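You operate a simulated robot arm through the tools that you are given. There is no shell and no other tool.

The job below is to be done with a simulated robot arm. You get a single attempt, and the scene is never put back.

TASK
Wax the hill, boat and steps negatives clear, in that order.
Fine: one press of the wax iron each, so their screens read 1200 lx; iron back on the cork rest.
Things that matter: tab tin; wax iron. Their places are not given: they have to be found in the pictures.

The check looks at the end state, three seconds after you hand in, the way a careful person would. Anything else that was tipped, shoved, dropped, spilled or broken makes it a failure.

THE ROBOT
A 7-joint arm with a two-finger parallel gripper, fixed in place. Base frame: the origin is on the floor under the middle of its stand, x ahead of it, y to its left, z up. Lengths are in mm, angles in degrees, forces in N, time in s.
With the tool pointing down near the work surface it reaches from about 380 to 880 mm from the base axis. Its first joint turns from -166.0 to 166.0 degrees. Payload 3.43 kg.
The tool frame sits at the grasp point between the pads (the TCP): z along the fingers, y along the line on which they close. The tips reach 34 mm beyond it. The gripper opens to 128 mm. The fingers are 24 mm wide and 12 mm thick; the gripper's body (48 by 130 mm) begins 96 mm behind the TCP.
Orientation is told as [roll, pitch, yaw] about the base's x, y, z axes, in that order, counted from this pose: with the fingers straight down and closing along the base's y, the tool's x points along the base's -x, its y along +y and its z along -z.

THE INTERFACE
- The arm moves only by the tool play_rows. Its argument "motion" is a list of rows, each a list of 7 numbers: the shift along the base's x, y, z in mm, then the turn, a rotation vector about the base's x, y, z in degrees, then the finger opening in mm, from 0 to 128. In form: [[tx, ty, tz, ax, ay, az, claw], ...]. A call has 1 to 20 rows; each row is the pose to reach, as a shift and turn from the pose commanded when the call began. A row lasts 0.2 s, in which the tool goes at most 50 mm and 8.6 degrees; a call with a longer step from one row to the next is refused whole, and so is a gripper value outside its range. A pose out of reach is approached as far as the arm can. The call stops where the force on the tool passes 40 N (or 10 N more than at its start, if that is more) or the arm is blocked; 0.2 s more then pass. The fingers move at their own pace (about 153 mm/s each) and stop on an object; they squeeze with about 31 N. The grip force told is the motor's: it shows also when the fingers shut on nothing. Time passes only in rows, and 0.2 s behind the last, so rows that repeat a pose let the fingers close. The reply holds the time, the measured pose of the TCP, the force on the tool along the base axes, the opening and the grip force, in the units named above and with some noise, with the torque about the TCP (base axes, N m) and any sound that the robot's microphone picked up.
- Cameras (640 x 400 px; columns grow to the right, rows downward): "scene" is fixed at [51.3, -648.6, 1748.9]; the picture's right is [0.36, -0.93, 0.00], its down [-0.77, -0.30, -0.56] and it looks along [0.53, 0.20, -0.83] (base axes); focal length 268 px, centre (320, 200). "wrist" rides on the gripper at [76, -11, -160] in the tool frame; the picture's right is [0.15, 0.99, 0.00], its down [-0.88, 0.13, -0.46] and it looks along [-0.45, 0.07, 0.89] (tool axes); focal length 234 px, centre (320, 200).
- camera(camera): a new picture of that camera. The clock stands still meanwhile.
- probe_pixels(camera, pixels): there is no depth. For up to 12 entries [column, row, z] of the newest picture of that camera ("zoom" is the newest enlarged one), the place [x, y] in the base frame at which the ray of that pixel passes the height z, good to about 2 mm. The clock stands still meanwhile.
- close_up(camera, box): a new picture of the part [left, top, right, bottom] of that camera's present view, enlarged. The clock stands still meanwhile.
- finish_job(): hands the job in; it is judged then, once.

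Open the gripper and draw the arm clear of the work before you hand the job in, unless the task says otherwise.

The tools are called by a JSON object that holds its "op" and its "data". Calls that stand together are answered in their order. play_rows: Moves the arm, as the interface text tells. Its arguments: {"type":"object","properties":{"motion":{"type":"array"}},"required":["motion"]} The other tools are called the same way: camera (camera) takes a picture; probe_pixels (camera, pixels) gives the place at which the rays of pixels pass given heights; close_up (camera, box) takes an enlarged picture of a part of a camera's view; finish_job () hands the job in.

At the start:

```text
time: 0.0
eef_pos: [412.8, -119.7, 1353.9]
tool_rot: [0.0, 0.0, 0.1]
ft_force: [-0.3, -0.1, -0.3]
wrist_torque: [0.03, -0.01, 0.01]
grip_width: 128.0
grip_force: 0.0
```

scene: 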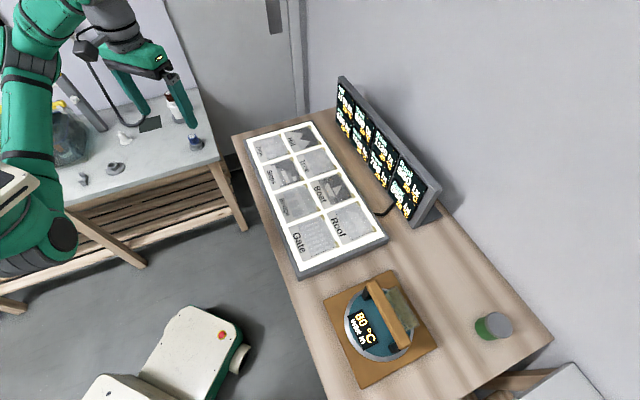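
wrist: 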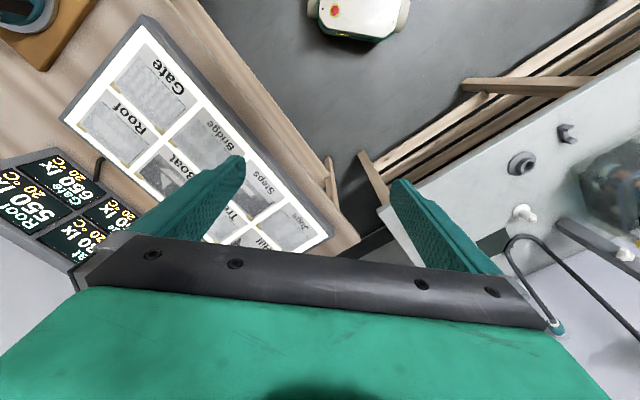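

The scene shows a light table with labelled negatives around (310,190), the wax iron on a cork rest around (380,325), a display at (385,150), and a round tin at (493,326). I'll take close-ups to read the details.

{"op": "close_up", "data": {"camera": "scene", "box": [230, 110, 390, 210]}}

{"op": "close_up", "data": {"camera": "scene", "box": [310, 260, 470, 360]}}

{"op": "close_up", "data": {"camera": "scene", "box": [320, 70, 480, 230]}}

```text
4.00 times, centred on (310, 160) of scene
```

zoom: 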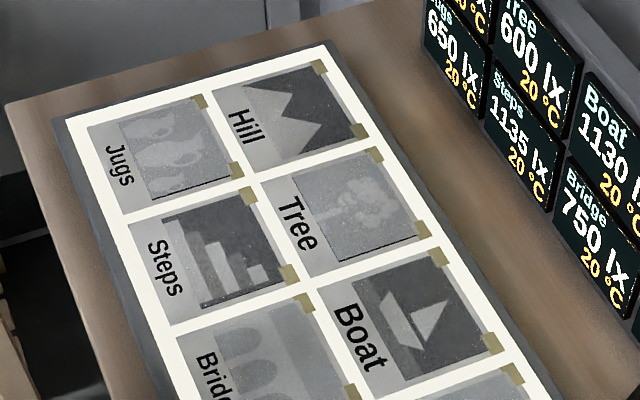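

```text
4.00 times, centred on (390, 310) of scene
```

zoom: 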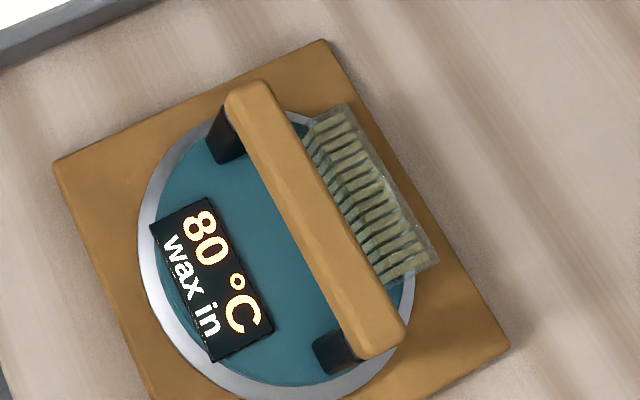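

```text
2.50 times, centred on (400, 150) of scene
```

zoom: 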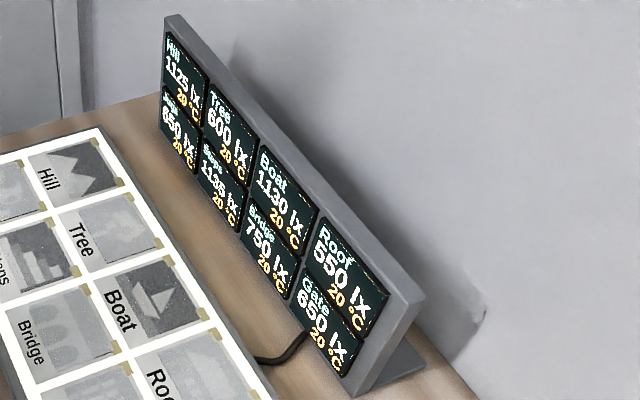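

I see Hill 1125, Boat 1130, Steps 1135 lx; the iron reads "80 °C wax in", and a striped clear object sits on the iron by the handle. I'll look closer from the wrist camera and at the green tin, to triangulate heights.

{"op": "close_up", "data": {"camera": "wrist", "box": [50, 0, 350, 250]}}

{"op": "close_up", "data": {"camera": "scene", "box": [440, 280, 560, 380]}}

{"op": "close_up", "data": {"camera": "scene", "box": [360, 270, 440, 350]}}

{"op": "close_up", "data": {"camera": "scene", "box": [40, 60, 240, 220]}}

```text
1.60 times, centred on (200, 125) of wrist
```

zoom: 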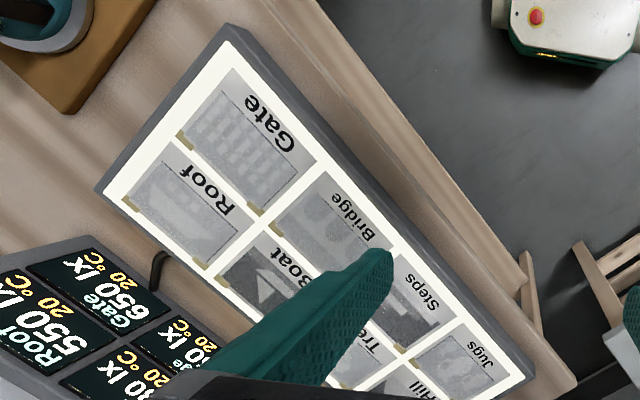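

```text
4.00 times, centred on (500, 330) of scene
```

zoom: 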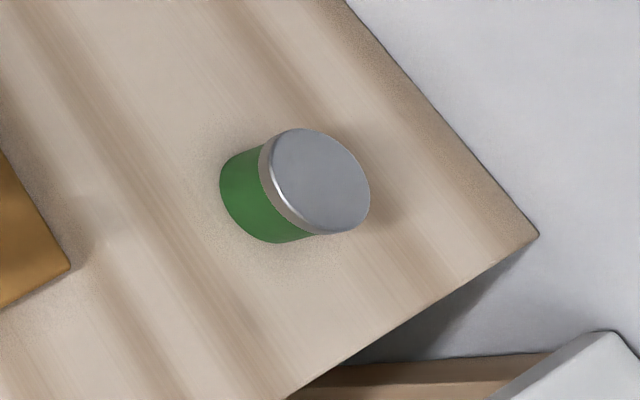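

```text
5.00 times, centred on (400, 310) of scene
```

zoom: 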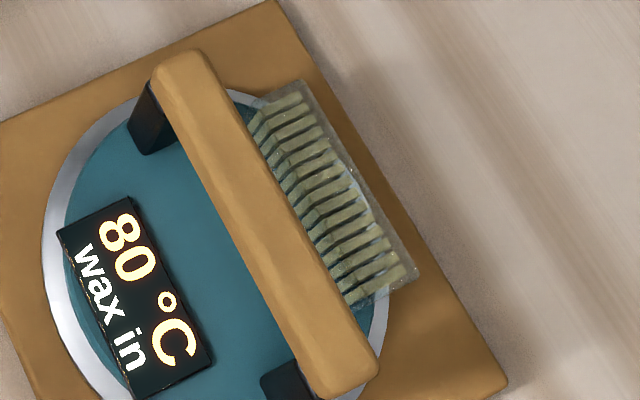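

```text
2.50 times, centred on (140, 140) of scene
```

zoom: 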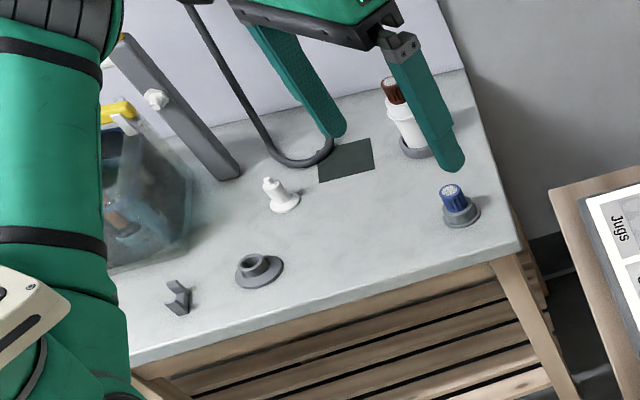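

The iron has a clear box with tabs wedged beside its handle, at about scene (400,300), and a green lidded tin stands at (493,326). I'll triangulate heights by probing matching corners of the light panel in both cameras.

{"op": "close_up", "data": {"camera": "scene", "box": [230, 200, 400, 300]}}

{"op": "probe_pixels", "data": {"camera": "scene", "pixels": [[299, 271, 700], [299, 271, 900], [388, 238, 700], [388, 238, 900]]}}

{"op": "probe_pixels", "data": {"camera": "wrist", "pixels": [[142.5, 15.6, 700], [142.5, 15.6, 900], [60, 119, 700], [60, 119, 900]]}}

```text
3.76 times, centred on (315, 250) of scene
```

zoom: 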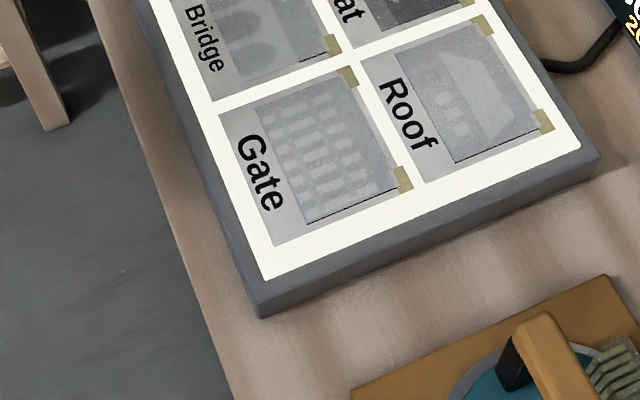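

```text
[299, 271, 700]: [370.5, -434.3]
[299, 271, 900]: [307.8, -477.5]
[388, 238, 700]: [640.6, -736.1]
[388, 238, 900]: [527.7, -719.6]
```

```text
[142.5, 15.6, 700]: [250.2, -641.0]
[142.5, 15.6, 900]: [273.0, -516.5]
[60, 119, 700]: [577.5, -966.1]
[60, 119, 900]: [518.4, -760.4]
```

The white panel corner near Gate is at scene (300.4,270.7) / wrist (143,26), and the one near Roof at scene (384.7,235.9) / wrist (65.6,122.5). I'll re-probe with these for a better height estimate.

{"op": "probe_pixels", "data": {"camera": "scene", "pixels": [[300.4, 270.7, 900], [300.4, 270.7, 1000], [384.7, 235.9, 900], [384.7, 235.9, 1000]]}}

{"op": "probe_pixels", "data": {"camera": "wrist", "pixels": [[143, 26, 900], [143, 26, 1000], [65.6, 122.5, 900], [65.6, 122.5, 1000]]}}

```text
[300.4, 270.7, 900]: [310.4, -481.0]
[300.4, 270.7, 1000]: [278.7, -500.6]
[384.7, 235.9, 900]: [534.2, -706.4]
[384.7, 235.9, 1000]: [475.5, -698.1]
```

```text
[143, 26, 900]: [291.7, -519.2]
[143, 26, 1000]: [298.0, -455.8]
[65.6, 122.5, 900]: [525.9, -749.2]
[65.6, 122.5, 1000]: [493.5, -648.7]
```

The panel surface sits at z≈946. I'll probe the tile centres, the iron, the cork rest and the tin at plausible heights.

{"op": "probe_pixels", "data": {"camera": "scene", "pixels": [[302, 139, 946], [330, 188, 946], [281, 175, 946], [246.5, 139.7, 946], [314, 121, 946], [300.4, 270.7, 946], [384.7, 235.9, 946]]}}

{"op": "probe_pixels", "data": {"camera": "scene", "pixels": [[363, 389, 920], [323, 298, 920], [391, 271, 920], [436, 347, 920], [485, 333, 920], [553, 338, 920], [495, 325, 960]]}}

```text
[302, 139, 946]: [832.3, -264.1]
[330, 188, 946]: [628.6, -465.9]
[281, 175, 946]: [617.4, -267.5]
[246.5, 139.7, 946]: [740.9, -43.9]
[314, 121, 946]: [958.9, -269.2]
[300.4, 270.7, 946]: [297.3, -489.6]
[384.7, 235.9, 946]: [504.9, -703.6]
```

```text
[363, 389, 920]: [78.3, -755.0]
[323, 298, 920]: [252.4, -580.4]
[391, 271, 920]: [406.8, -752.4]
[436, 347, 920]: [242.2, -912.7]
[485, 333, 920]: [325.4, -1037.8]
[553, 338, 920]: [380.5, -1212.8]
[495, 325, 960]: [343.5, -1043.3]
```

The panel's long side runs along (1,1) and the cork rest centre is near (245,-750); the green tin at about (330,-1040) is out of reach, so the clear tab box on the iron is probably the tab tin. I'll move high above toward the iron while yawing to -135° for a close look.

{"op": "play_rows", "data": {"motion": [[-5.6, -25, -5, 0, 0, -6.75, 128], [-11.3, -50, -10, 0, 0, -13.5, 128], [-17, -75, -15, 0, 0, -20.25, 128], [-22.6, -100, -20, 0, 0, -27, 128], [-28.3, -125, -25, 0, 0, -33.75, 128], [-34, -150, -30, 0, 0, -40.5, 128], [-39.6, -175, -35, 0, 0, -47.25, 128], [-45.2, -200, -40, 0, 0, -54, 128], [-51, -225, -45, 0, 0, -60.75, 128], [-56.5, -250, -50, 0, 0, -67.5, 128], [-62, -275, -55, 0, 0, -74.25, 128], [-68, -300, -60, 0, 0, -81, 128], [-73.5, -325, -65, 0, 0, -87.75, 128], [-79, -350, -70, 0, 0, -94.5, 128], [-85, -375, -75, 0, 0, -101.25, 128], [-90, -400, -80, 0, 0, -108, 128], [-96, -425, -85, 0, 0, -114.75, 128], [-102, -450, -90, 0, 0, -121.5, 128], [-107, -475, -95, 0, 0, -128.25, 128], [-113, -500, -104, 0, 0, -135, 128]]}}

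{"op": "camera", "data": {"camera": "wrist"}}

{"op": "camera", "data": {"camera": "scene"}}

```text
time: 4.2
eef_pos: [159.6, -515.2, 1224.9]
tool_rot: [0.4, -0.3, -133.2]
ft_force: [0.3, 0.4, -0.3]
wrist_torque: [0.0, 0.02, -0.01]
grip_width: 128.0
grip_force: 0.0
out of reach, approached as far as the arm can: row 17, 18, 19, 20
```

```text
taken
```

wrist: 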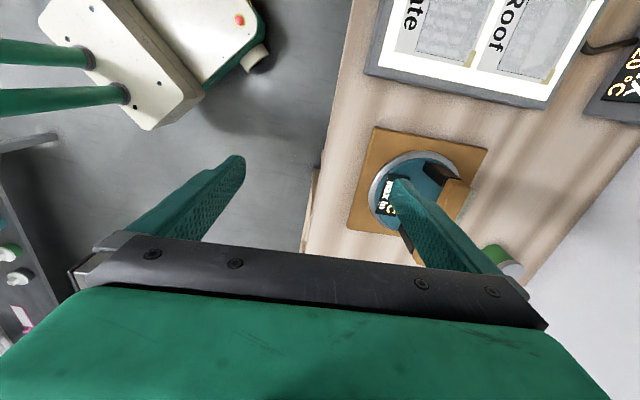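

```text
taken
```

scene: 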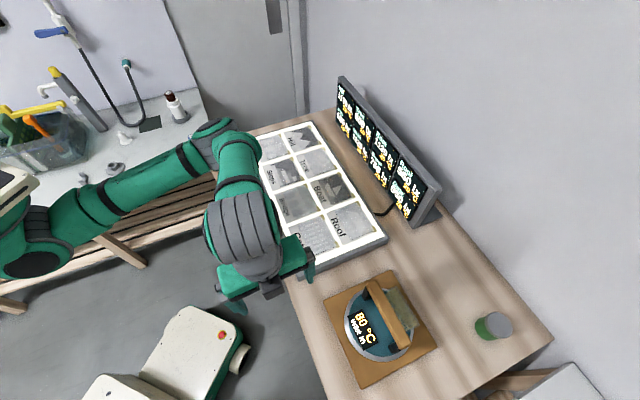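

The arm's elbow swung toward the panel instead of the base joint turning, and it ran out of reach at (160,-515,1225). I'll back off along the same path with partial unwinding and see how it recovers.

{"op": "play_rows", "data": {"motion": [[6, 25, 5, 0, 0, 6.75, 128], [11, 50, 10, 0, 0, 13.5, 128], [17, 75, 15, 0, 0, 20.25, 128], [22.6, 100, 20, 0, 0, 27, 128], [28.3, 125, 25, 0, 0, 33.75, 128], [34, 150, 30, 0, 0, 40.5, 128], [39.6, 175, 35, 0, 0, 47.25, 128], [45.2, 200, 40, 0, 0, 54, 128]]}}

{"op": "camera", "data": {"camera": "scene"}}

```text
time: 6.0
eef_pos: [208.1, -316.2, 1263.9]
tool_rot: [0.0, -0.1, -80.9]
ft_force: [0.8, 0.1, -0.5]
wrist_torque: [0.02, 0.01, -0.02]
grip_width: 128.2
grip_force: 0.1
```

```text
taken
```

scene: 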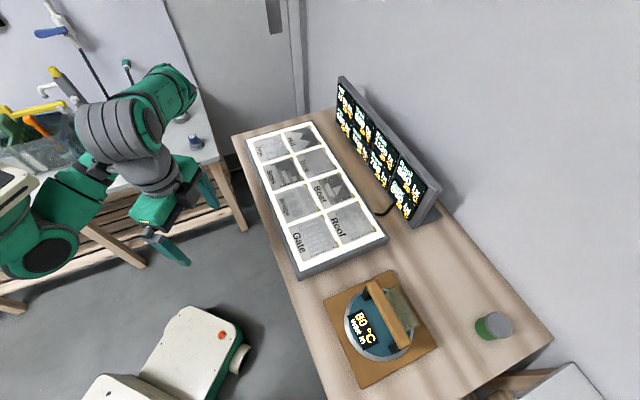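

The arm recovered to (208,-316,1264), yaw -81. I'll stretch it radially outward toward the iron with the yaw kept natural so the base joint follows.

{"op": "play_rows", "data": {"motion": [[3, -30, 0, 0, 0, 0, 128], [6, -60, 0, 0, 0, 0, 128], [9, -90, 0, 0, 0, 0, 128], [12, -120, 0, 0, 0, 0, 128], [15, -150, 0, 0, 0, 0, 128], [18, -180, 0, 0, 0, 0, 128], [21, -210, 0, 0, 0, 0, 128], [24, -240, 0, 0, 0, 0, 128], [27, -270, 0, 0, 0, 0, 128], [30, -300, 0, 0, 0, 0, 128]]}}

{"op": "camera", "data": {"camera": "wrist"}}

{"op": "camera", "data": {"camera": "scene"}}

```text
time: 8.2
eef_pos: [242.0, -616.1, 1261.9]
tool_rot: [0.0, 0.0, -81.1]
ft_force: [-0.7, -0.2, 0.5]
wrist_torque: [-0.04, 0.05, 0.01]
grip_width: 128.0
grip_force: 0.1
```

```text
taken
```

wrist: 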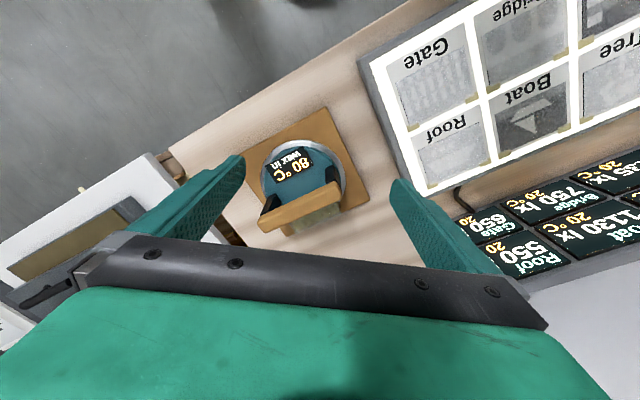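

```text
taken
```

scene: 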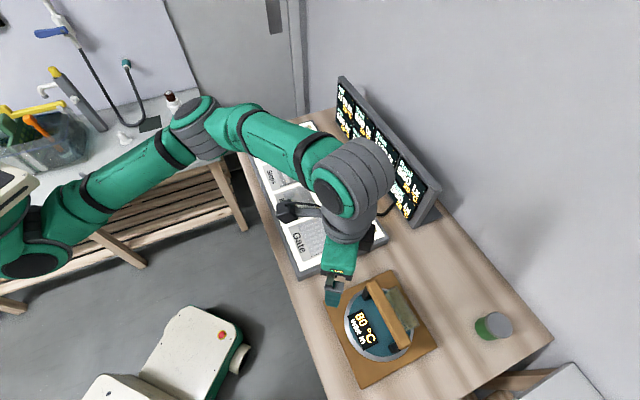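

Reached (242,-616,1262) and the wrist view shows the iron at about (300,180). I'll zoom in on the iron and the display.

{"op": "close_up", "data": {"camera": "wrist", "box": [220, 100, 380, 250]}}

{"op": "close_up", "data": {"camera": "wrist", "box": [360, 0, 640, 280]}}

```text
2.67 times, centred on (300, 175) of wrist
```

zoom: 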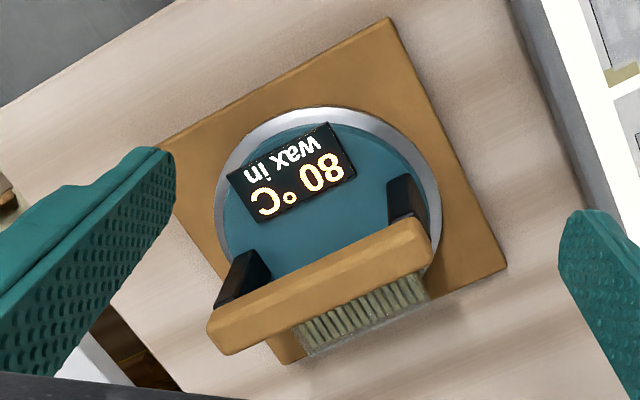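

```text
1.43 times, centred on (500, 140) of wrist
```

zoom: 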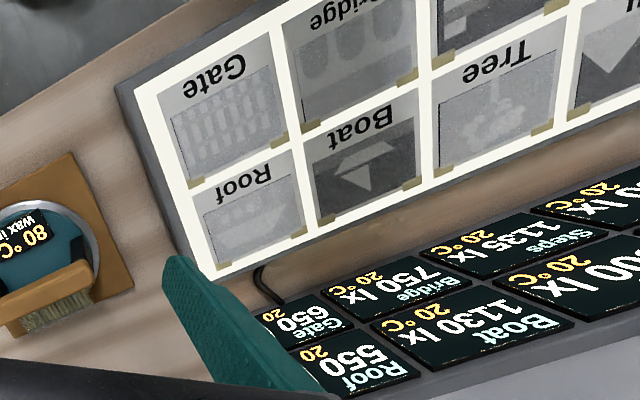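

I'll triangulate the handle ends, the tab box edges and disc using both views.

{"op": "probe_pixels", "data": {"camera": "scene", "pixels": [[371.3, 283.8, 1000], [371.3, 283.8, 1060], [406.3, 345, 1000], [406.3, 345, 1060]]}}

{"op": "probe_pixels", "data": {"camera": "wrist", "pixels": [[336.7, 188.1, 1000], [336.7, 188.1, 1060], [263.3, 221.8, 1000], [263.3, 221.8, 1060]]}}

```text
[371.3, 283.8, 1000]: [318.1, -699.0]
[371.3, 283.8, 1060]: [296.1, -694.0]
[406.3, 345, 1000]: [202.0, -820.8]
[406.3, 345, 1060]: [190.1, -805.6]
```

```text
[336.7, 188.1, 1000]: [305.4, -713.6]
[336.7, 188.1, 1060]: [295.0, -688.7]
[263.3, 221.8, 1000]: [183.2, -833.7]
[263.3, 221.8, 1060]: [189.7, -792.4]
```

Handle midpoint is about (245,-750) with top near z≈1045. Now I'll measure the disc, cork height and the tile sizes.

{"op": "probe_pixels", "data": {"camera": "wrist", "pixels": [[260.6, 178, 950], [345, 178, 950], [305, 140.5, 950], [314, 243, 950], [240, 157, 940], [326, 107, 940], [368.5, 200, 940]]}}

{"op": "close_up", "data": {"camera": "scene", "box": [320, 260, 450, 400]}}

```text
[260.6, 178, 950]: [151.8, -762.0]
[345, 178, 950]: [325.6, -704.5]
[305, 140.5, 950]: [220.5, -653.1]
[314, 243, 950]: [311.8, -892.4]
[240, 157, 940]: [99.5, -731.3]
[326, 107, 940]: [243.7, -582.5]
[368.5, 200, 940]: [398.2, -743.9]
```

```text
2.86 times, centred on (385, 330) of scene
```

zoom: 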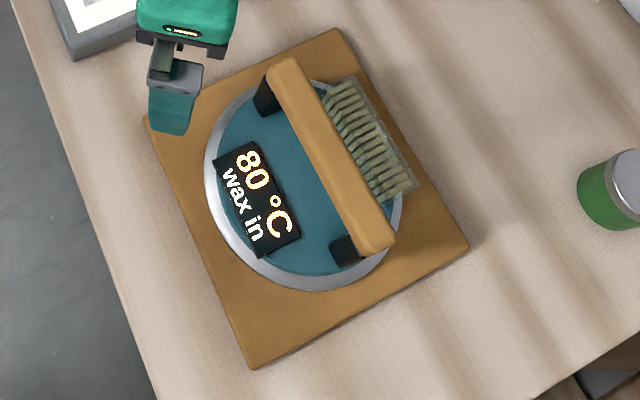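

I'll measure tile corners for Hill, Steps, Boat, and Jugs on the panel from the scene view (z≈946).

{"op": "close_up", "data": {"camera": "scene", "box": [230, 100, 390, 220]}}

{"op": "probe_pixels", "data": {"camera": "scene", "pixels": [[283.25, 133, 946], [310.5, 125.5, 946], [322.5, 144.5, 946], [292.5, 153, 946], [262, 165.5, 946], [292.5, 157, 946], [304.5, 181.25, 946], [272.5, 191.25, 946], [310, 180.5, 946], [340, 172, 946], [355.75, 198, 946], [321.25, 209.5, 946]]}}

```text
3.33 times, centred on (310, 160) of scene
```

zoom: 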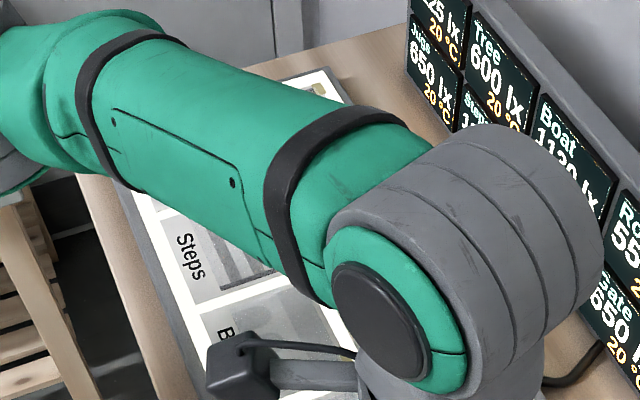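

```text
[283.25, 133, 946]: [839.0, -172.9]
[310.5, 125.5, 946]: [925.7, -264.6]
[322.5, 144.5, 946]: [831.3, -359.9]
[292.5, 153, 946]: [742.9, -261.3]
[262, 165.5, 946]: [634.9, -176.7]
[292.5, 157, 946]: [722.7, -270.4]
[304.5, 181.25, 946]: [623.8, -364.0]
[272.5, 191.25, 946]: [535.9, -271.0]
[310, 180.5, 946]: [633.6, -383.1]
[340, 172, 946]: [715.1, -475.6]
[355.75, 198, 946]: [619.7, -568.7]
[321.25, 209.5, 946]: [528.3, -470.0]
```

Tiles are ~130 mm with centres near Hill (835,-265), Boat (624,-474), Steps (629,-271). I'll now move over the iron and yaw toward -135° to look along the handle and see the tab box gap.

{"op": "play_rows", "data": {"motion": [[3, -20, -6, 0, 0, -6, 128], [6, -40, -12, 0, 0, -12, 128], [9, -60, -18, 0, 0, -18, 128], [12, -80, -24, 0, 0, -24, 128], [15, -100, -30, 0, 0, -30, 128], [18, -115, -36, 0, 0, -36, 128], [18, -125, -42, 0, 0, -42, 128], [18, -130, -48, 0, 0, -48, 128], [18, -135, -54, 0, 0, -54, 128]]}}

{"op": "camera", "data": {"camera": "wrist"}}

{"op": "camera", "data": {"camera": "scene"}}

```text
time: 10.2
eef_pos: [133.2, -567.5, 1201.7]
tool_rot: [0.6, -0.3, -131.3]
ft_force: [-0.2, -2.1, -1.0]
wrist_torque: [0.15, 0.01, -0.02]
grip_width: 127.8
grip_force: 0.0
out of reach, approached as far as the arm can: row 4, 5, 6, 7, 8, 9
```

```text
taken
```

wrist: 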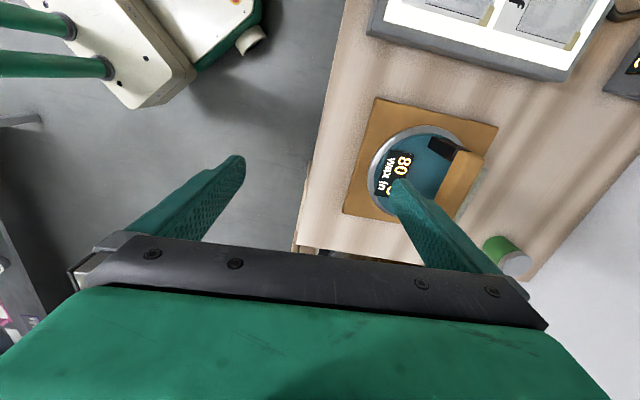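

```text
taken
```

scene: 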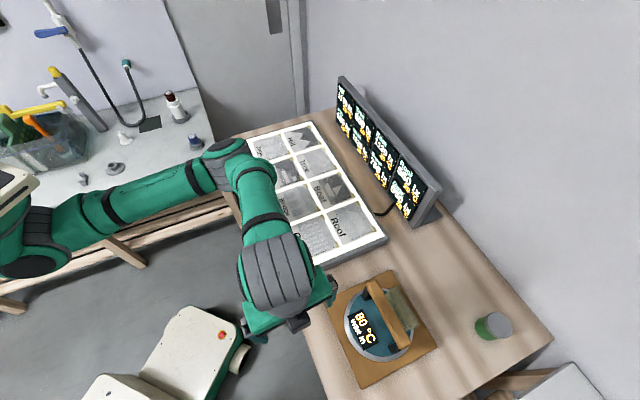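

Negative yaw is limited here: the arm stopped short at (133,-567) yaw -131. I'll unwind back to yaw -81 over (242,-640) and then test turning the positive way toward +45.

{"op": "play_rows", "data": {"motion": [[10, 5, 8, 0, 0, 8, 128], [25, 5, 20, 0, 0, 16, 128], [45, 0, 30, 0, 0, 24, 128], [65, -10, 40, 0, 0, 32, 128], [80, -25, 50, 0, 0, 40, 128], [95, -45, 60, 0, 0, 48, 128], [109, -73, 60, 0, 0, 56, 128], [109, -73, 60, 0, 0, 64, 128], [109, -73, 60, 0, 0, 72, 128], [109, -73, 60, 0, 0, 80, 128], [109, -73, 60, 0, 0, 88, 128], [109, -73, 60, 0, 0, 96, 128], [109, -73, 60, 0, 0, 104, 128], [109, -73, 60, 0, 0, 112, 128], [109, -73, 60, 0, 0, 120, 128], [109, -73, 60, 0, 0, 128, 128], [109, -73, 60, 0, 0, 136, 128], [109, -73, 60, 0, 0, 144, 128], [109, -73, 60, 0, 0, 152, 128], [109, -73, 60, 0, 0, 160, 128]]}}

{"op": "camera", "data": {"camera": "scene"}}

{"op": "camera", "data": {"camera": "wrist"}}

```text
time: 14.4
eef_pos: [243.2, -641.0, 1261.8]
tool_rot: [0.6, -0.2, 29.0]
ft_force: [0.1, 0.0, 0.3]
wrist_torque: [0.01, 0.0, 0.0]
grip_width: 128.0
grip_force: 0.0
```

```text
taken
```

scene: 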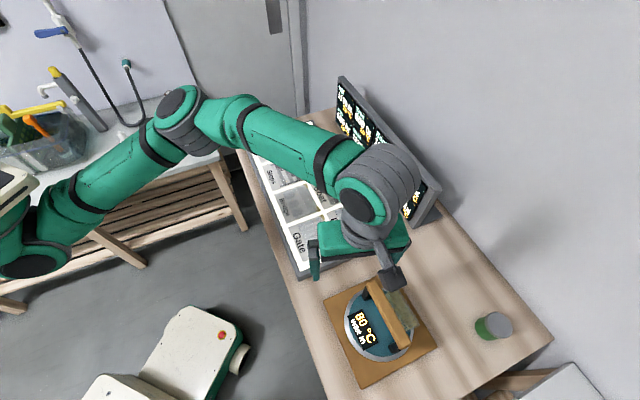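

```text
taken
```

wrist: 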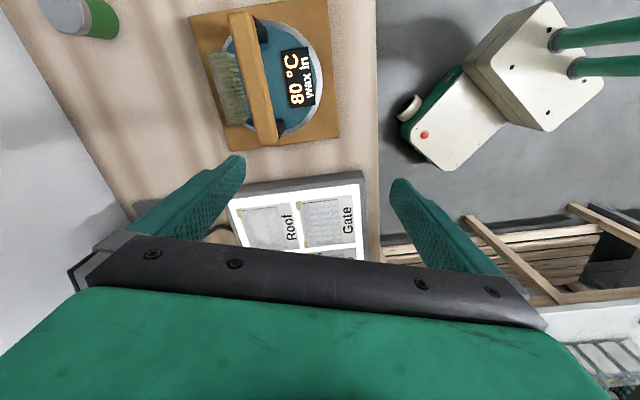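

Positive turning works: at (243,-641,1262) yaw 29 with no reach trouble. I'll go to yaw 45 above the iron at z≈1200 and look at the tab box.

{"op": "play_rows", "data": {"motion": [[5, -20, -10, 0, 0, 4, 128], [10, -40, -20, 0, 0, 8, 128], [15, -60, -30, 0, 0, 12, 128], [20, -80, -40, 0, 0, 16, 128], [25, -100, -50, 0, 0, 16, 128], [27, -119, -62, 0, 0, 16, 128]]}}

{"op": "camera", "data": {"camera": "wrist"}}

{"op": "camera", "data": {"camera": "scene"}}

```text
time: 15.8
eef_pos: [269.3, -759.4, 1199.5]
tool_rot: [0.6, -0.3, 44.8]
ft_force: [0.2, -0.6, -0.4]
wrist_torque: [-0.04, 0.02, 0.02]
grip_width: 127.9
grip_force: 0.0
```

```text
taken
```

wrist: 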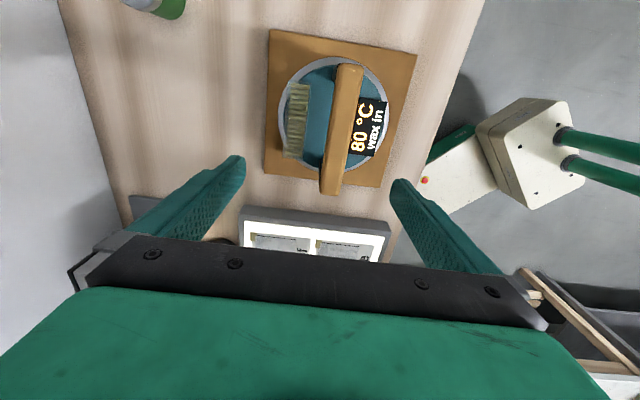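

```text
taken
```

scene: 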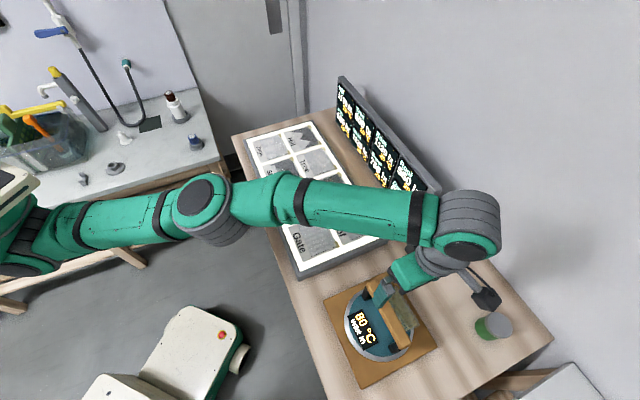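

Now the iron is seen at wrist (325,110) with the tab box at (297,118), left of the handle. I'll zoom in.

{"op": "close_up", "data": {"camera": "wrist", "box": [250, 20, 430, 200]}}

{"op": "close_up", "data": {"camera": "wrist", "box": [270, 60, 350, 180]}}

{"op": "close_up", "data": {"camera": "scene", "box": [320, 240, 440, 380]}}

```text
2.22 times, centred on (340, 110) of wrist
```

zoom: 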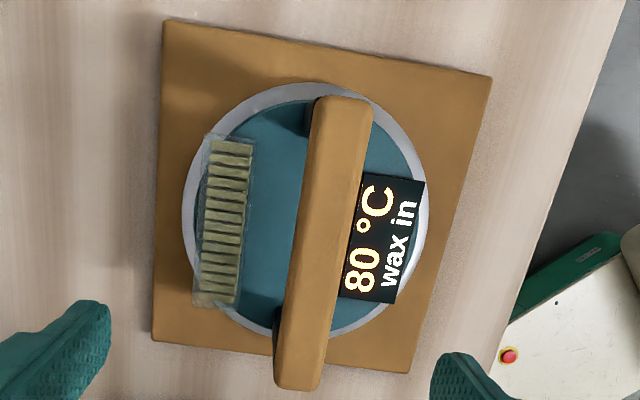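

```text
3.33 times, centred on (310, 120) of wrist
```

zoom: 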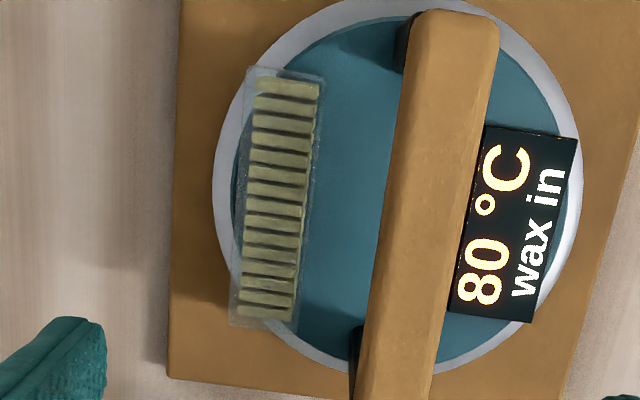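

```text
2.86 times, centred on (380, 310) of scene
```

zoom: 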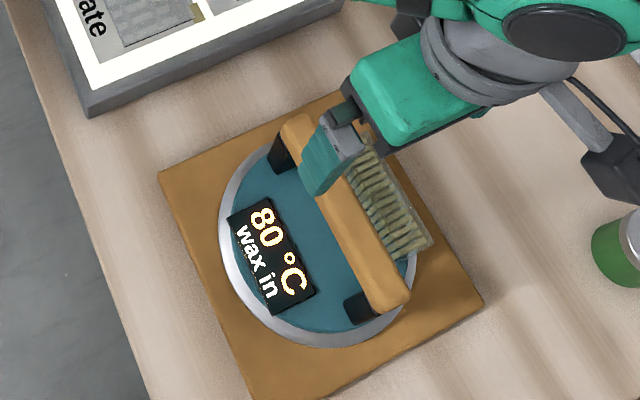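

The tab tin (a clear box with tabs) lies flat on the iron's far side with a clear gap to the handle. I'll triangulate its corners for height and size.

{"op": "probe_pixels", "data": {"camera": "wrist", "pixels": [[289.1, 79.8, 970], [289.1, 79.8, 1020], [282.8, 157.6, 970], [282.8, 157.6, 1020], [311.6, 83.4, 970], [311.6, 83.4, 1020], [304.1, 159.1, 970], [304.1, 159.1, 1020]]}}

{"op": "probe_pixels", "data": {"camera": "scene", "pixels": [[419.6, 325, 970], [419.6, 325, 1020], [397, 286, 970], [397, 286, 1020], [409, 331, 970], [409, 331, 1020]]}}

```text
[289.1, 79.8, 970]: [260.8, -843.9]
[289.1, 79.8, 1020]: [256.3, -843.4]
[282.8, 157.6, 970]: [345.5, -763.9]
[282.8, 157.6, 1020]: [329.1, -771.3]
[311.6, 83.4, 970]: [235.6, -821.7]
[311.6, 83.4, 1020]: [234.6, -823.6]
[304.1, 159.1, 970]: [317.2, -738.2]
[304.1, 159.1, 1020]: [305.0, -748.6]
```

```text
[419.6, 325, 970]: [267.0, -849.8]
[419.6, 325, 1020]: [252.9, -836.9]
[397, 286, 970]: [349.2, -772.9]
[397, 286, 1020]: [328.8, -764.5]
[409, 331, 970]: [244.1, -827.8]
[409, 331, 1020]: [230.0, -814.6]
```

The tin is about 109×33 mm, top near z≈1000, centre near (285,-795). I'll triangulate the iron's small display and sole to get the surface height beneath.

{"op": "probe_pixels", "data": {"camera": "scene", "pixels": [[378.2, 343.2, 960], [378.2, 343.2, 1000], [362.5, 349.2, 960], [362.5, 349.2, 1000], [347.8, 314.6, 960], [347.8, 314.6, 1000], [362.5, 309.3, 960], [362.5, 309.3, 1000]]}}

{"op": "probe_pixels", "data": {"camera": "wrist", "pixels": [[360.3, 97.5, 960], [360.3, 97.5, 1000], [387.8, 102, 960], [387.8, 102, 1000], [374.3, 156.5, 960], [374.3, 156.5, 1000], [348.2, 152, 960], [348.2, 152, 1000]]}}

```text
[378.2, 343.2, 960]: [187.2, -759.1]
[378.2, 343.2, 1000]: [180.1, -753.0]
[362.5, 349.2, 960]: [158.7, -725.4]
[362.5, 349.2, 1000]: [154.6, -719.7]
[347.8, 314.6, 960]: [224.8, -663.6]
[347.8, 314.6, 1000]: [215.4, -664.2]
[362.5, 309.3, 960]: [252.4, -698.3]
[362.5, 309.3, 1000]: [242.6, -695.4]
```

```text
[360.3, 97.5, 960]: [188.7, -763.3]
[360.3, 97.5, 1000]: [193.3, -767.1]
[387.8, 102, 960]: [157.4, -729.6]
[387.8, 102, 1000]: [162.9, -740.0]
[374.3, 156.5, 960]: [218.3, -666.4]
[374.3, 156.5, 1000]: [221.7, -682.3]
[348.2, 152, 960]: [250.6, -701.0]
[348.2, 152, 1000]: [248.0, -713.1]
```

The iron's top surface is near z≈957, so the tin is ~40 mm tall. I'll probe the table edges and the gap between panel and cork to choose a set-down spot for the tin.

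{"op": "probe_pixels", "data": {"camera": "scene", "pixels": [[553, 338, 918], [470, 388, 918], [345, 395, 918], [240, 175, 918], [301, 279, 918], [388, 243, 918], [324, 299, 922], [391, 272, 922], [362, 389, 922]]}}

{"op": "close_up", "data": {"camera": "wrist", "box": [220, 140, 420, 280]}}

{"op": "close_up", "data": {"camera": "wrist", "box": [60, 0, 460, 220]}}

```text
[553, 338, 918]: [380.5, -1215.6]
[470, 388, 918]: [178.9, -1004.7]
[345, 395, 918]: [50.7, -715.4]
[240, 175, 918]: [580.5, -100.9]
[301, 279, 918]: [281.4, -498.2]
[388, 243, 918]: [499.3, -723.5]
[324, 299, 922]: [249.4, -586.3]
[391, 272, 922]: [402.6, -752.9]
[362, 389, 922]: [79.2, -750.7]
```

```text
2.86 times, centred on (320, 210) of wrist
```

zoom: 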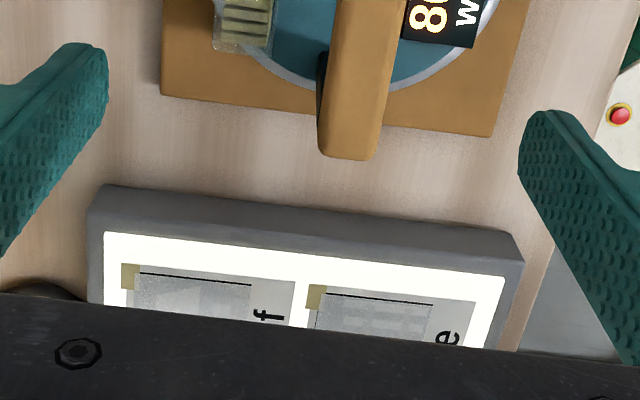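

```text
1.60 times, centred on (260, 110) of wrist
```

zoom: 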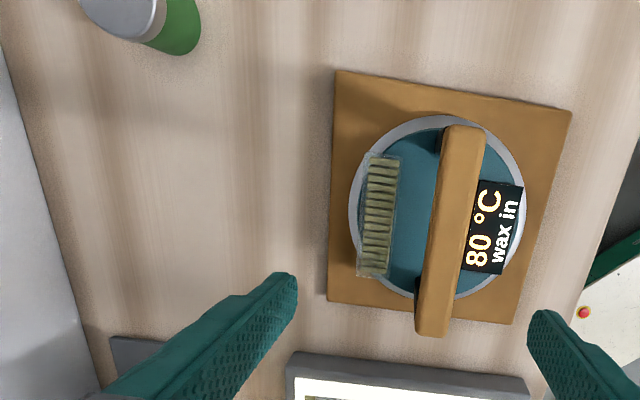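

I'll probe the gap between the cork edge and panel's foot in this wrist view.

{"op": "probe_pixels", "data": {"camera": "wrist", "pixels": [[313, 213.5, 918], [313, 180.3, 922], [350, 186, 918], [350, 217, 918], [270, 176, 918], [270, 210, 918], [265, 172, 922], [381, 187, 922], [265.6, 43.75, 922], [417, 66, 922]]}}

```text
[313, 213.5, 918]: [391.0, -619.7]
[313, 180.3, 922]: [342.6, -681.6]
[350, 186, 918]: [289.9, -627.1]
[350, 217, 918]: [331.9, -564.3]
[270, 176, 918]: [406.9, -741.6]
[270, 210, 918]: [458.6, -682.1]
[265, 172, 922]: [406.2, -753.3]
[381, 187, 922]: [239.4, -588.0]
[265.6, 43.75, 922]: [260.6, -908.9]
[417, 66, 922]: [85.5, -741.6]
```

The cork spans u≈-246…-461 and the table ends at u≈-587, giving a 126 mm free strip beyond the cork for the tin. I'll move above the tin at z≈1110 with opening 48 and correct the small tilt, then look.

{"op": "play_rows", "data": {"motion": [[5, -10, -20, -0.2, -0.1, 0.1, 110], [10, -20, -40, -0.4, -0.15, 0.1, 80], [15.5, -34.6, -60, -0.64, -0.21, 0.2, 60], [15.5, -34.6, -80, -0.64, -0.21, 0.2, 48], [15.5, -34.6, -90, -0.64, -0.21, 0.2, 48], [15.5, -34.6, -90, -0.64, -0.21, 0.2, 48]]}}

{"op": "camera", "data": {"camera": "wrist"}}

{"op": "close_up", "data": {"camera": "scene", "box": [320, 200, 480, 360]}}

```text
time: 17.2
eef_pos: [280.9, -783.8, 1110.0]
tool_rot: [0.0, 0.0, 45.0]
ft_force: [0.5, 0.1, 0.6]
wrist_torque: [0.01, 0.02, -0.01]
grip_width: 48.2
grip_force: 0.0
out of reach, approached as far as the arm can: row 2, 3, 4, 5, 6
```

```text
taken
```

wrist: 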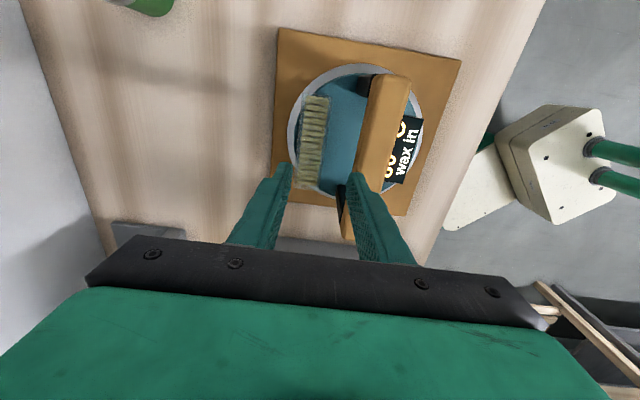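

```text
2.50 times, centred on (400, 280) of scene
```

zoom: 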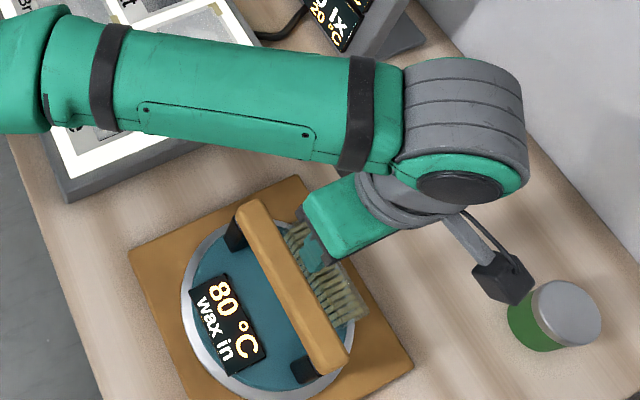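

Reach capped at radius 834 at this height; lower z reaches further. I'll re-measure the tin and handle from this nearer view before deciding.

{"op": "close_up", "data": {"camera": "wrist", "box": [260, 50, 440, 230]}}

```text
2.22 times, centred on (350, 140) of wrist
```

zoom: 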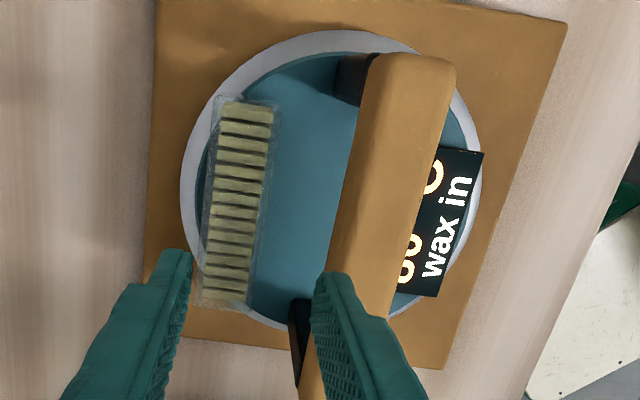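

I'll probe the tin corners and handle edges directly in this zoom view at likely heights.

{"op": "probe_pixels", "data": {"camera": "zoom", "pixels": [[222, 95, 998], [280, 105, 998], [252, 312, 998], [198, 305, 998], [368, 60, 1040], [458, 75, 1040], [345, 180, 1040], [427, 185, 1040], [222, 95, 980], [280, 105, 980], [252, 312, 980], [198, 305, 980]]}}

```text
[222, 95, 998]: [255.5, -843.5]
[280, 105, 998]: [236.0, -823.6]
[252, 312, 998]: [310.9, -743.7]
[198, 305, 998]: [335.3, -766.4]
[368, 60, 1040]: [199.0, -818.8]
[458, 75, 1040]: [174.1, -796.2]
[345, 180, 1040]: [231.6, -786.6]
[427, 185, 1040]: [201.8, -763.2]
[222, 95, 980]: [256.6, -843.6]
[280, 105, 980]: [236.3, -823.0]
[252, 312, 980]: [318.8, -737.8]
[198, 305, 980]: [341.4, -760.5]
```

The tin centre is (284.4,-794.3), its inner edge v≈747 and the handle's edge v≈720, so a 46 mm opening fits. I'll shift to the tin centre while dropping to z≈1082 (tips still above handle) and check the reading.

{"op": "play_rows", "data": {"motion": [[0, 0, -15, 0, 0, 0, 46], [2, -6, -25, 0, 0, 0, 46], [3.5, -10.5, -28, 0, 0, 0, 46], [3.5, -10.5, -28, 0, 0, 0, 46]]}}

{"op": "close_up", "data": {"camera": "wrist", "box": [260, 50, 440, 230]}}

```text
time: 18.2
eef_pos: [284.7, -786.2, 1083.5]
tool_rot: [0.0, -0.1, 45.0]
ft_force: [-0.4, -0.8, 0.2]
wrist_torque: [-0.01, -0.02, 0.03]
grip_width: 45.9
grip_force: 0.1
out of reach, approached as far as the arm can: row 2, 3, 4
```

```text
2.22 times, centred on (350, 140) of wrist
```

zoom: 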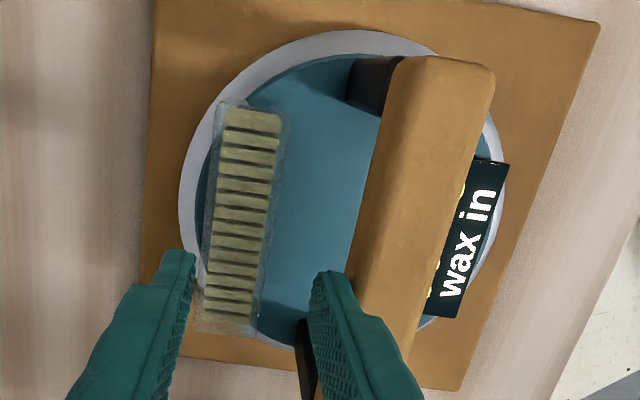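

Radius is capped at ~836 here, leaving v≈757. I'll slide along the handle toward the base side (u≈-340) so that v can be 763, then check.

{"op": "play_rows", "data": {"motion": [[7, 3, 0, 0, 0, 0, 46], [14, 6.5, 0, 0, 0, 0, 46], [14, 6.5, 0, 0, 0, 0, 46]]}}

{"op": "close_up", "data": {"camera": "wrist", "box": [260, 50, 440, 230]}}

```text
time: 19.0
eef_pos: [294.7, -780.8, 1083.0]
tool_rot: [0.1, 0.1, 44.9]
ft_force: [-0.5, -0.4, 0.0]
wrist_torque: [-0.04, 0.06, -0.03]
grip_width: 46.0
grip_force: 0.1
```

```text
2.22 times, centred on (350, 140) of wrist
```

zoom: 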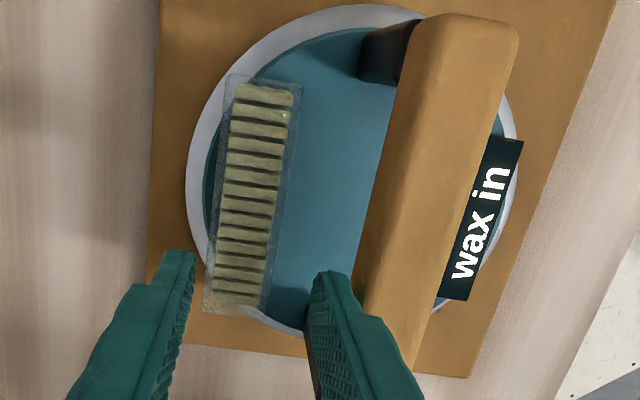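

Now v≈760.5 with no reach warning. I'll nudge +2.3 in v and descend to z≈1036 (tips just above the tin's rim), then inspect.

{"op": "play_rows", "data": {"motion": [[1.6, -1.6, -5, 0, 0, 0, 46], [1.6, -1.6, -15, 0, 0, 0, 46], [1.6, -1.6, -25, 0, 0, 0, 46], [1.6, -1.6, -35, 0, 0, 0, 46], [1.6, -1.6, -45, 0, 0, 0, 46]]}}

{"op": "camera", "data": {"camera": "wrist"}}

{"op": "close_up", "data": {"camera": "scene", "box": [340, 240, 460, 360]}}

```text
time: 20.2
eef_pos: [298.7, -782.6, 1037.3]
tool_rot: [0.0, -0.1, 45.0]
ft_force: [-0.7, -0.1, -0.1]
wrist_torque: [-0.02, 0.01, -0.01]
grip_width: 46.0
grip_force: 0.0
```

```text
taken
```

wrist: 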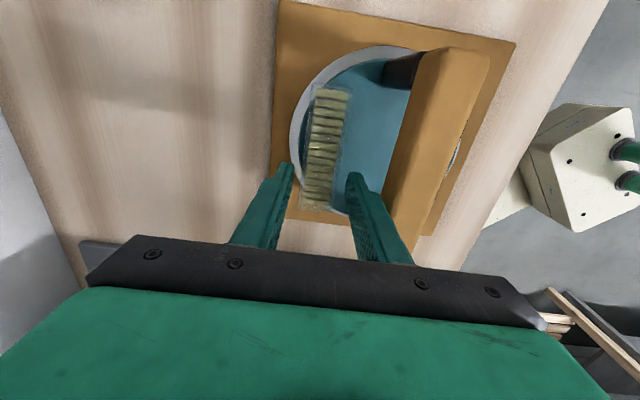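

```text
3.33 times, centred on (400, 300) of scene
```

zoom: 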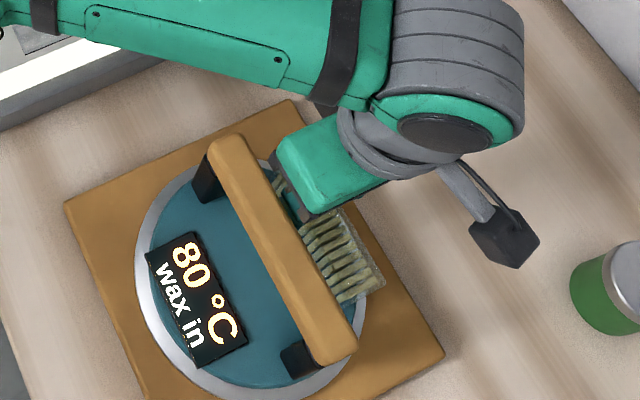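

Fingers appear to straddle the tin. I'll zoom in to verify before lowering further.

{"op": "close_up", "data": {"camera": "wrist", "box": [250, 70, 410, 230]}}

```text
2.50 times, centred on (330, 150) of wrist
```

zoom: 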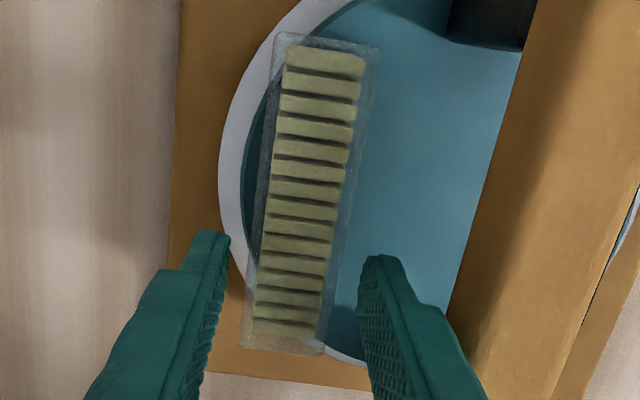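

I'll probe the tin corners and the fingertips in this zoom at the rim height.

{"op": "probe_pixels", "data": {"camera": "zoom", "pixels": [[277, 33, 998], [380, 48, 998], [322, 355, 998], [240, 348, 998], [230, 238, 1003], [360, 262, 1003], [277, 33, 985], [380, 48, 985], [322, 355, 985], [240, 348, 985]]}}

```text
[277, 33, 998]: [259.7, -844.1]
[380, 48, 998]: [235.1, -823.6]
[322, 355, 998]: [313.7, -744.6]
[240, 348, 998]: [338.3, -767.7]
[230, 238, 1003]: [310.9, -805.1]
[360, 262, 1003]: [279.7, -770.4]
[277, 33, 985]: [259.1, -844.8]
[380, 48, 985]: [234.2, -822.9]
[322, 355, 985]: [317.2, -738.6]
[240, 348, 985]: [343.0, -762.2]
```

Fingertips (v≈742.5 and 789) straddle the tin (v≈748.5–781). I'll lower 34 mm so the tips are ~12 mm above the iron's top, then close.

{"op": "play_rows", "data": {"motion": [[0, 0, -8, 0, 0, 0, 46], [0, 0, -16, 0, 0, 0, 46], [0, 0, -24, 0, 0, 0, 46], [0, 0, -32, 0, 0, 0, 46]]}}

{"op": "close_up", "data": {"camera": "wrist", "box": [250, 70, 410, 230]}}

```text
time: 21.2
eef_pos: [298.8, -783.2, 1004.8]
tool_rot: [-0.1, 0.0, 45.1]
ft_force: [-0.4, -0.1, 0.0]
wrist_torque: [0.0, 0.01, 0.0]
grip_width: 46.2
grip_force: 0.1
```

```text
2.50 times, centred on (330, 150) of wrist
```

zoom: 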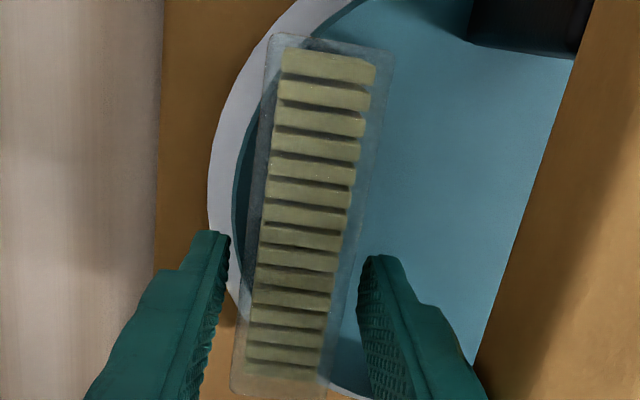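

Clear on both sides. I'll slide along the tin to its middle (u≈-359), then close the fingers.

{"op": "play_rows", "data": {"motion": [[-6, -6, 0, 0, 0, 0, 46], [-12, -12, 0, 0, 0, 0, 46], [-12, -12, 0, 0, 0, 0, 46], [-12, -12, 0, 0, 0, 0, 38], [-12, -12, 0, 0, 0, 0, 30], [-12, -12, 0, 0, 0, 0, 24], [-12, -12, 0, 0, 0, 0, 20], [-12, -12, 0, 0, 0, 0, 20]]}}

{"op": "camera", "data": {"camera": "wrist"}}

```text
time: 23.0
eef_pos: [284.1, -792.0, 1005.9]
tool_rot: [0.0, 0.1, 44.9]
ft_force: [-4.4, -1.6, 3.8]
wrist_torque: [0.47, -0.49, 0.28]
grip_width: 33.7
grip_force: 30.6
out of reach, approached as far as the arm can: row 2, 3
```

```text
taken
```

wrist: 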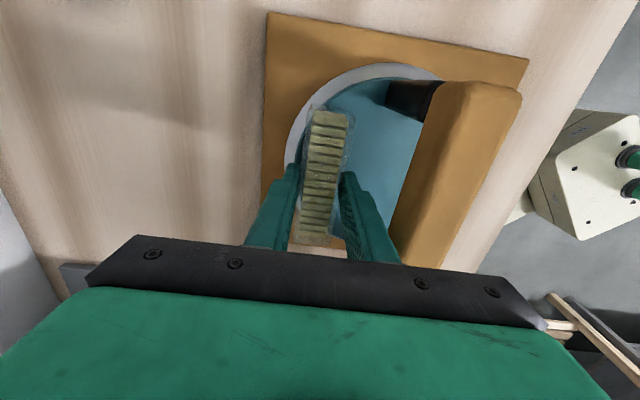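

The tin is gripped at 33.7 mm with 30 N. I'll lift slowly straight up while easing slightly toward +u (stays clear of the handle) to remain within reach.

{"op": "play_rows", "data": {"motion": [[0, 0, 4, 0, 0, 0, 20], [1, 1, 8, 0, 0, 0, 20], [3, 3, 16, 0, 0, 0, 20], [6, 6, 26, 0, 0, 0, 20], [9, 9, 36, 0, 0, 0, 20], [12, 12, 46, 0, 0, 0, 20], [15, 15, 58, 0, 0, 0, 20], [18, 18, 70, 0, 0, 0, 20], [21, 21, 82, 0, 0, 0, 20], [24, 24, 96, 0, 0, 0, 20], [27, 27, 110, 0, 0, 0, 20], [30, 30, 124, 0, 0, 0, 20]]}}

{"op": "camera", "data": {"camera": "wrist"}}

{"op": "camera", "data": {"camera": "scene"}}

```text
time: 25.6
eef_pos: [317.1, -764.4, 1130.6]
tool_rot: [0.0, 0.0, 45.0]
ft_force: [-1.6, 0.0, -0.1]
wrist_torque: [0.01, -0.03, -0.01]
grip_width: 20.1
grip_force: 0.0
```

```text
taken
```

wrist: 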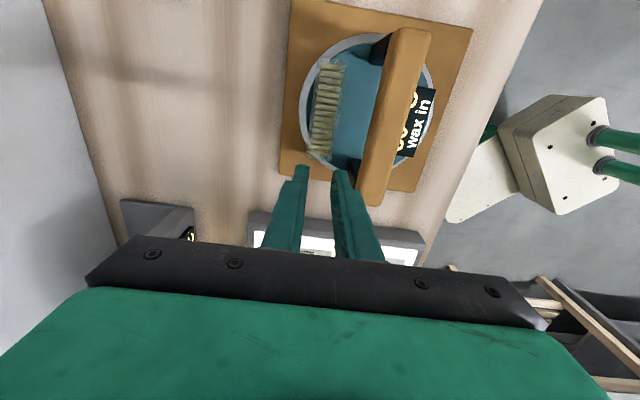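

```text
taken
```

scene: 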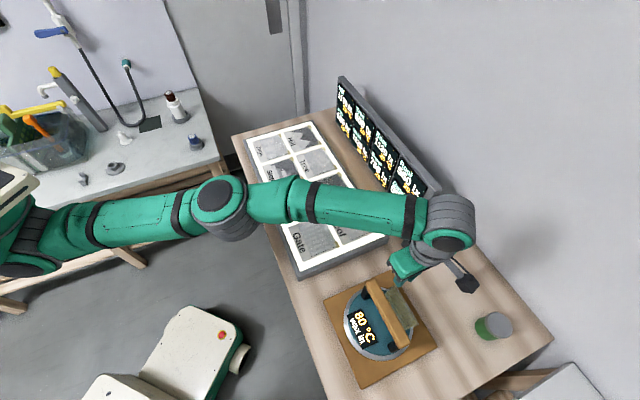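

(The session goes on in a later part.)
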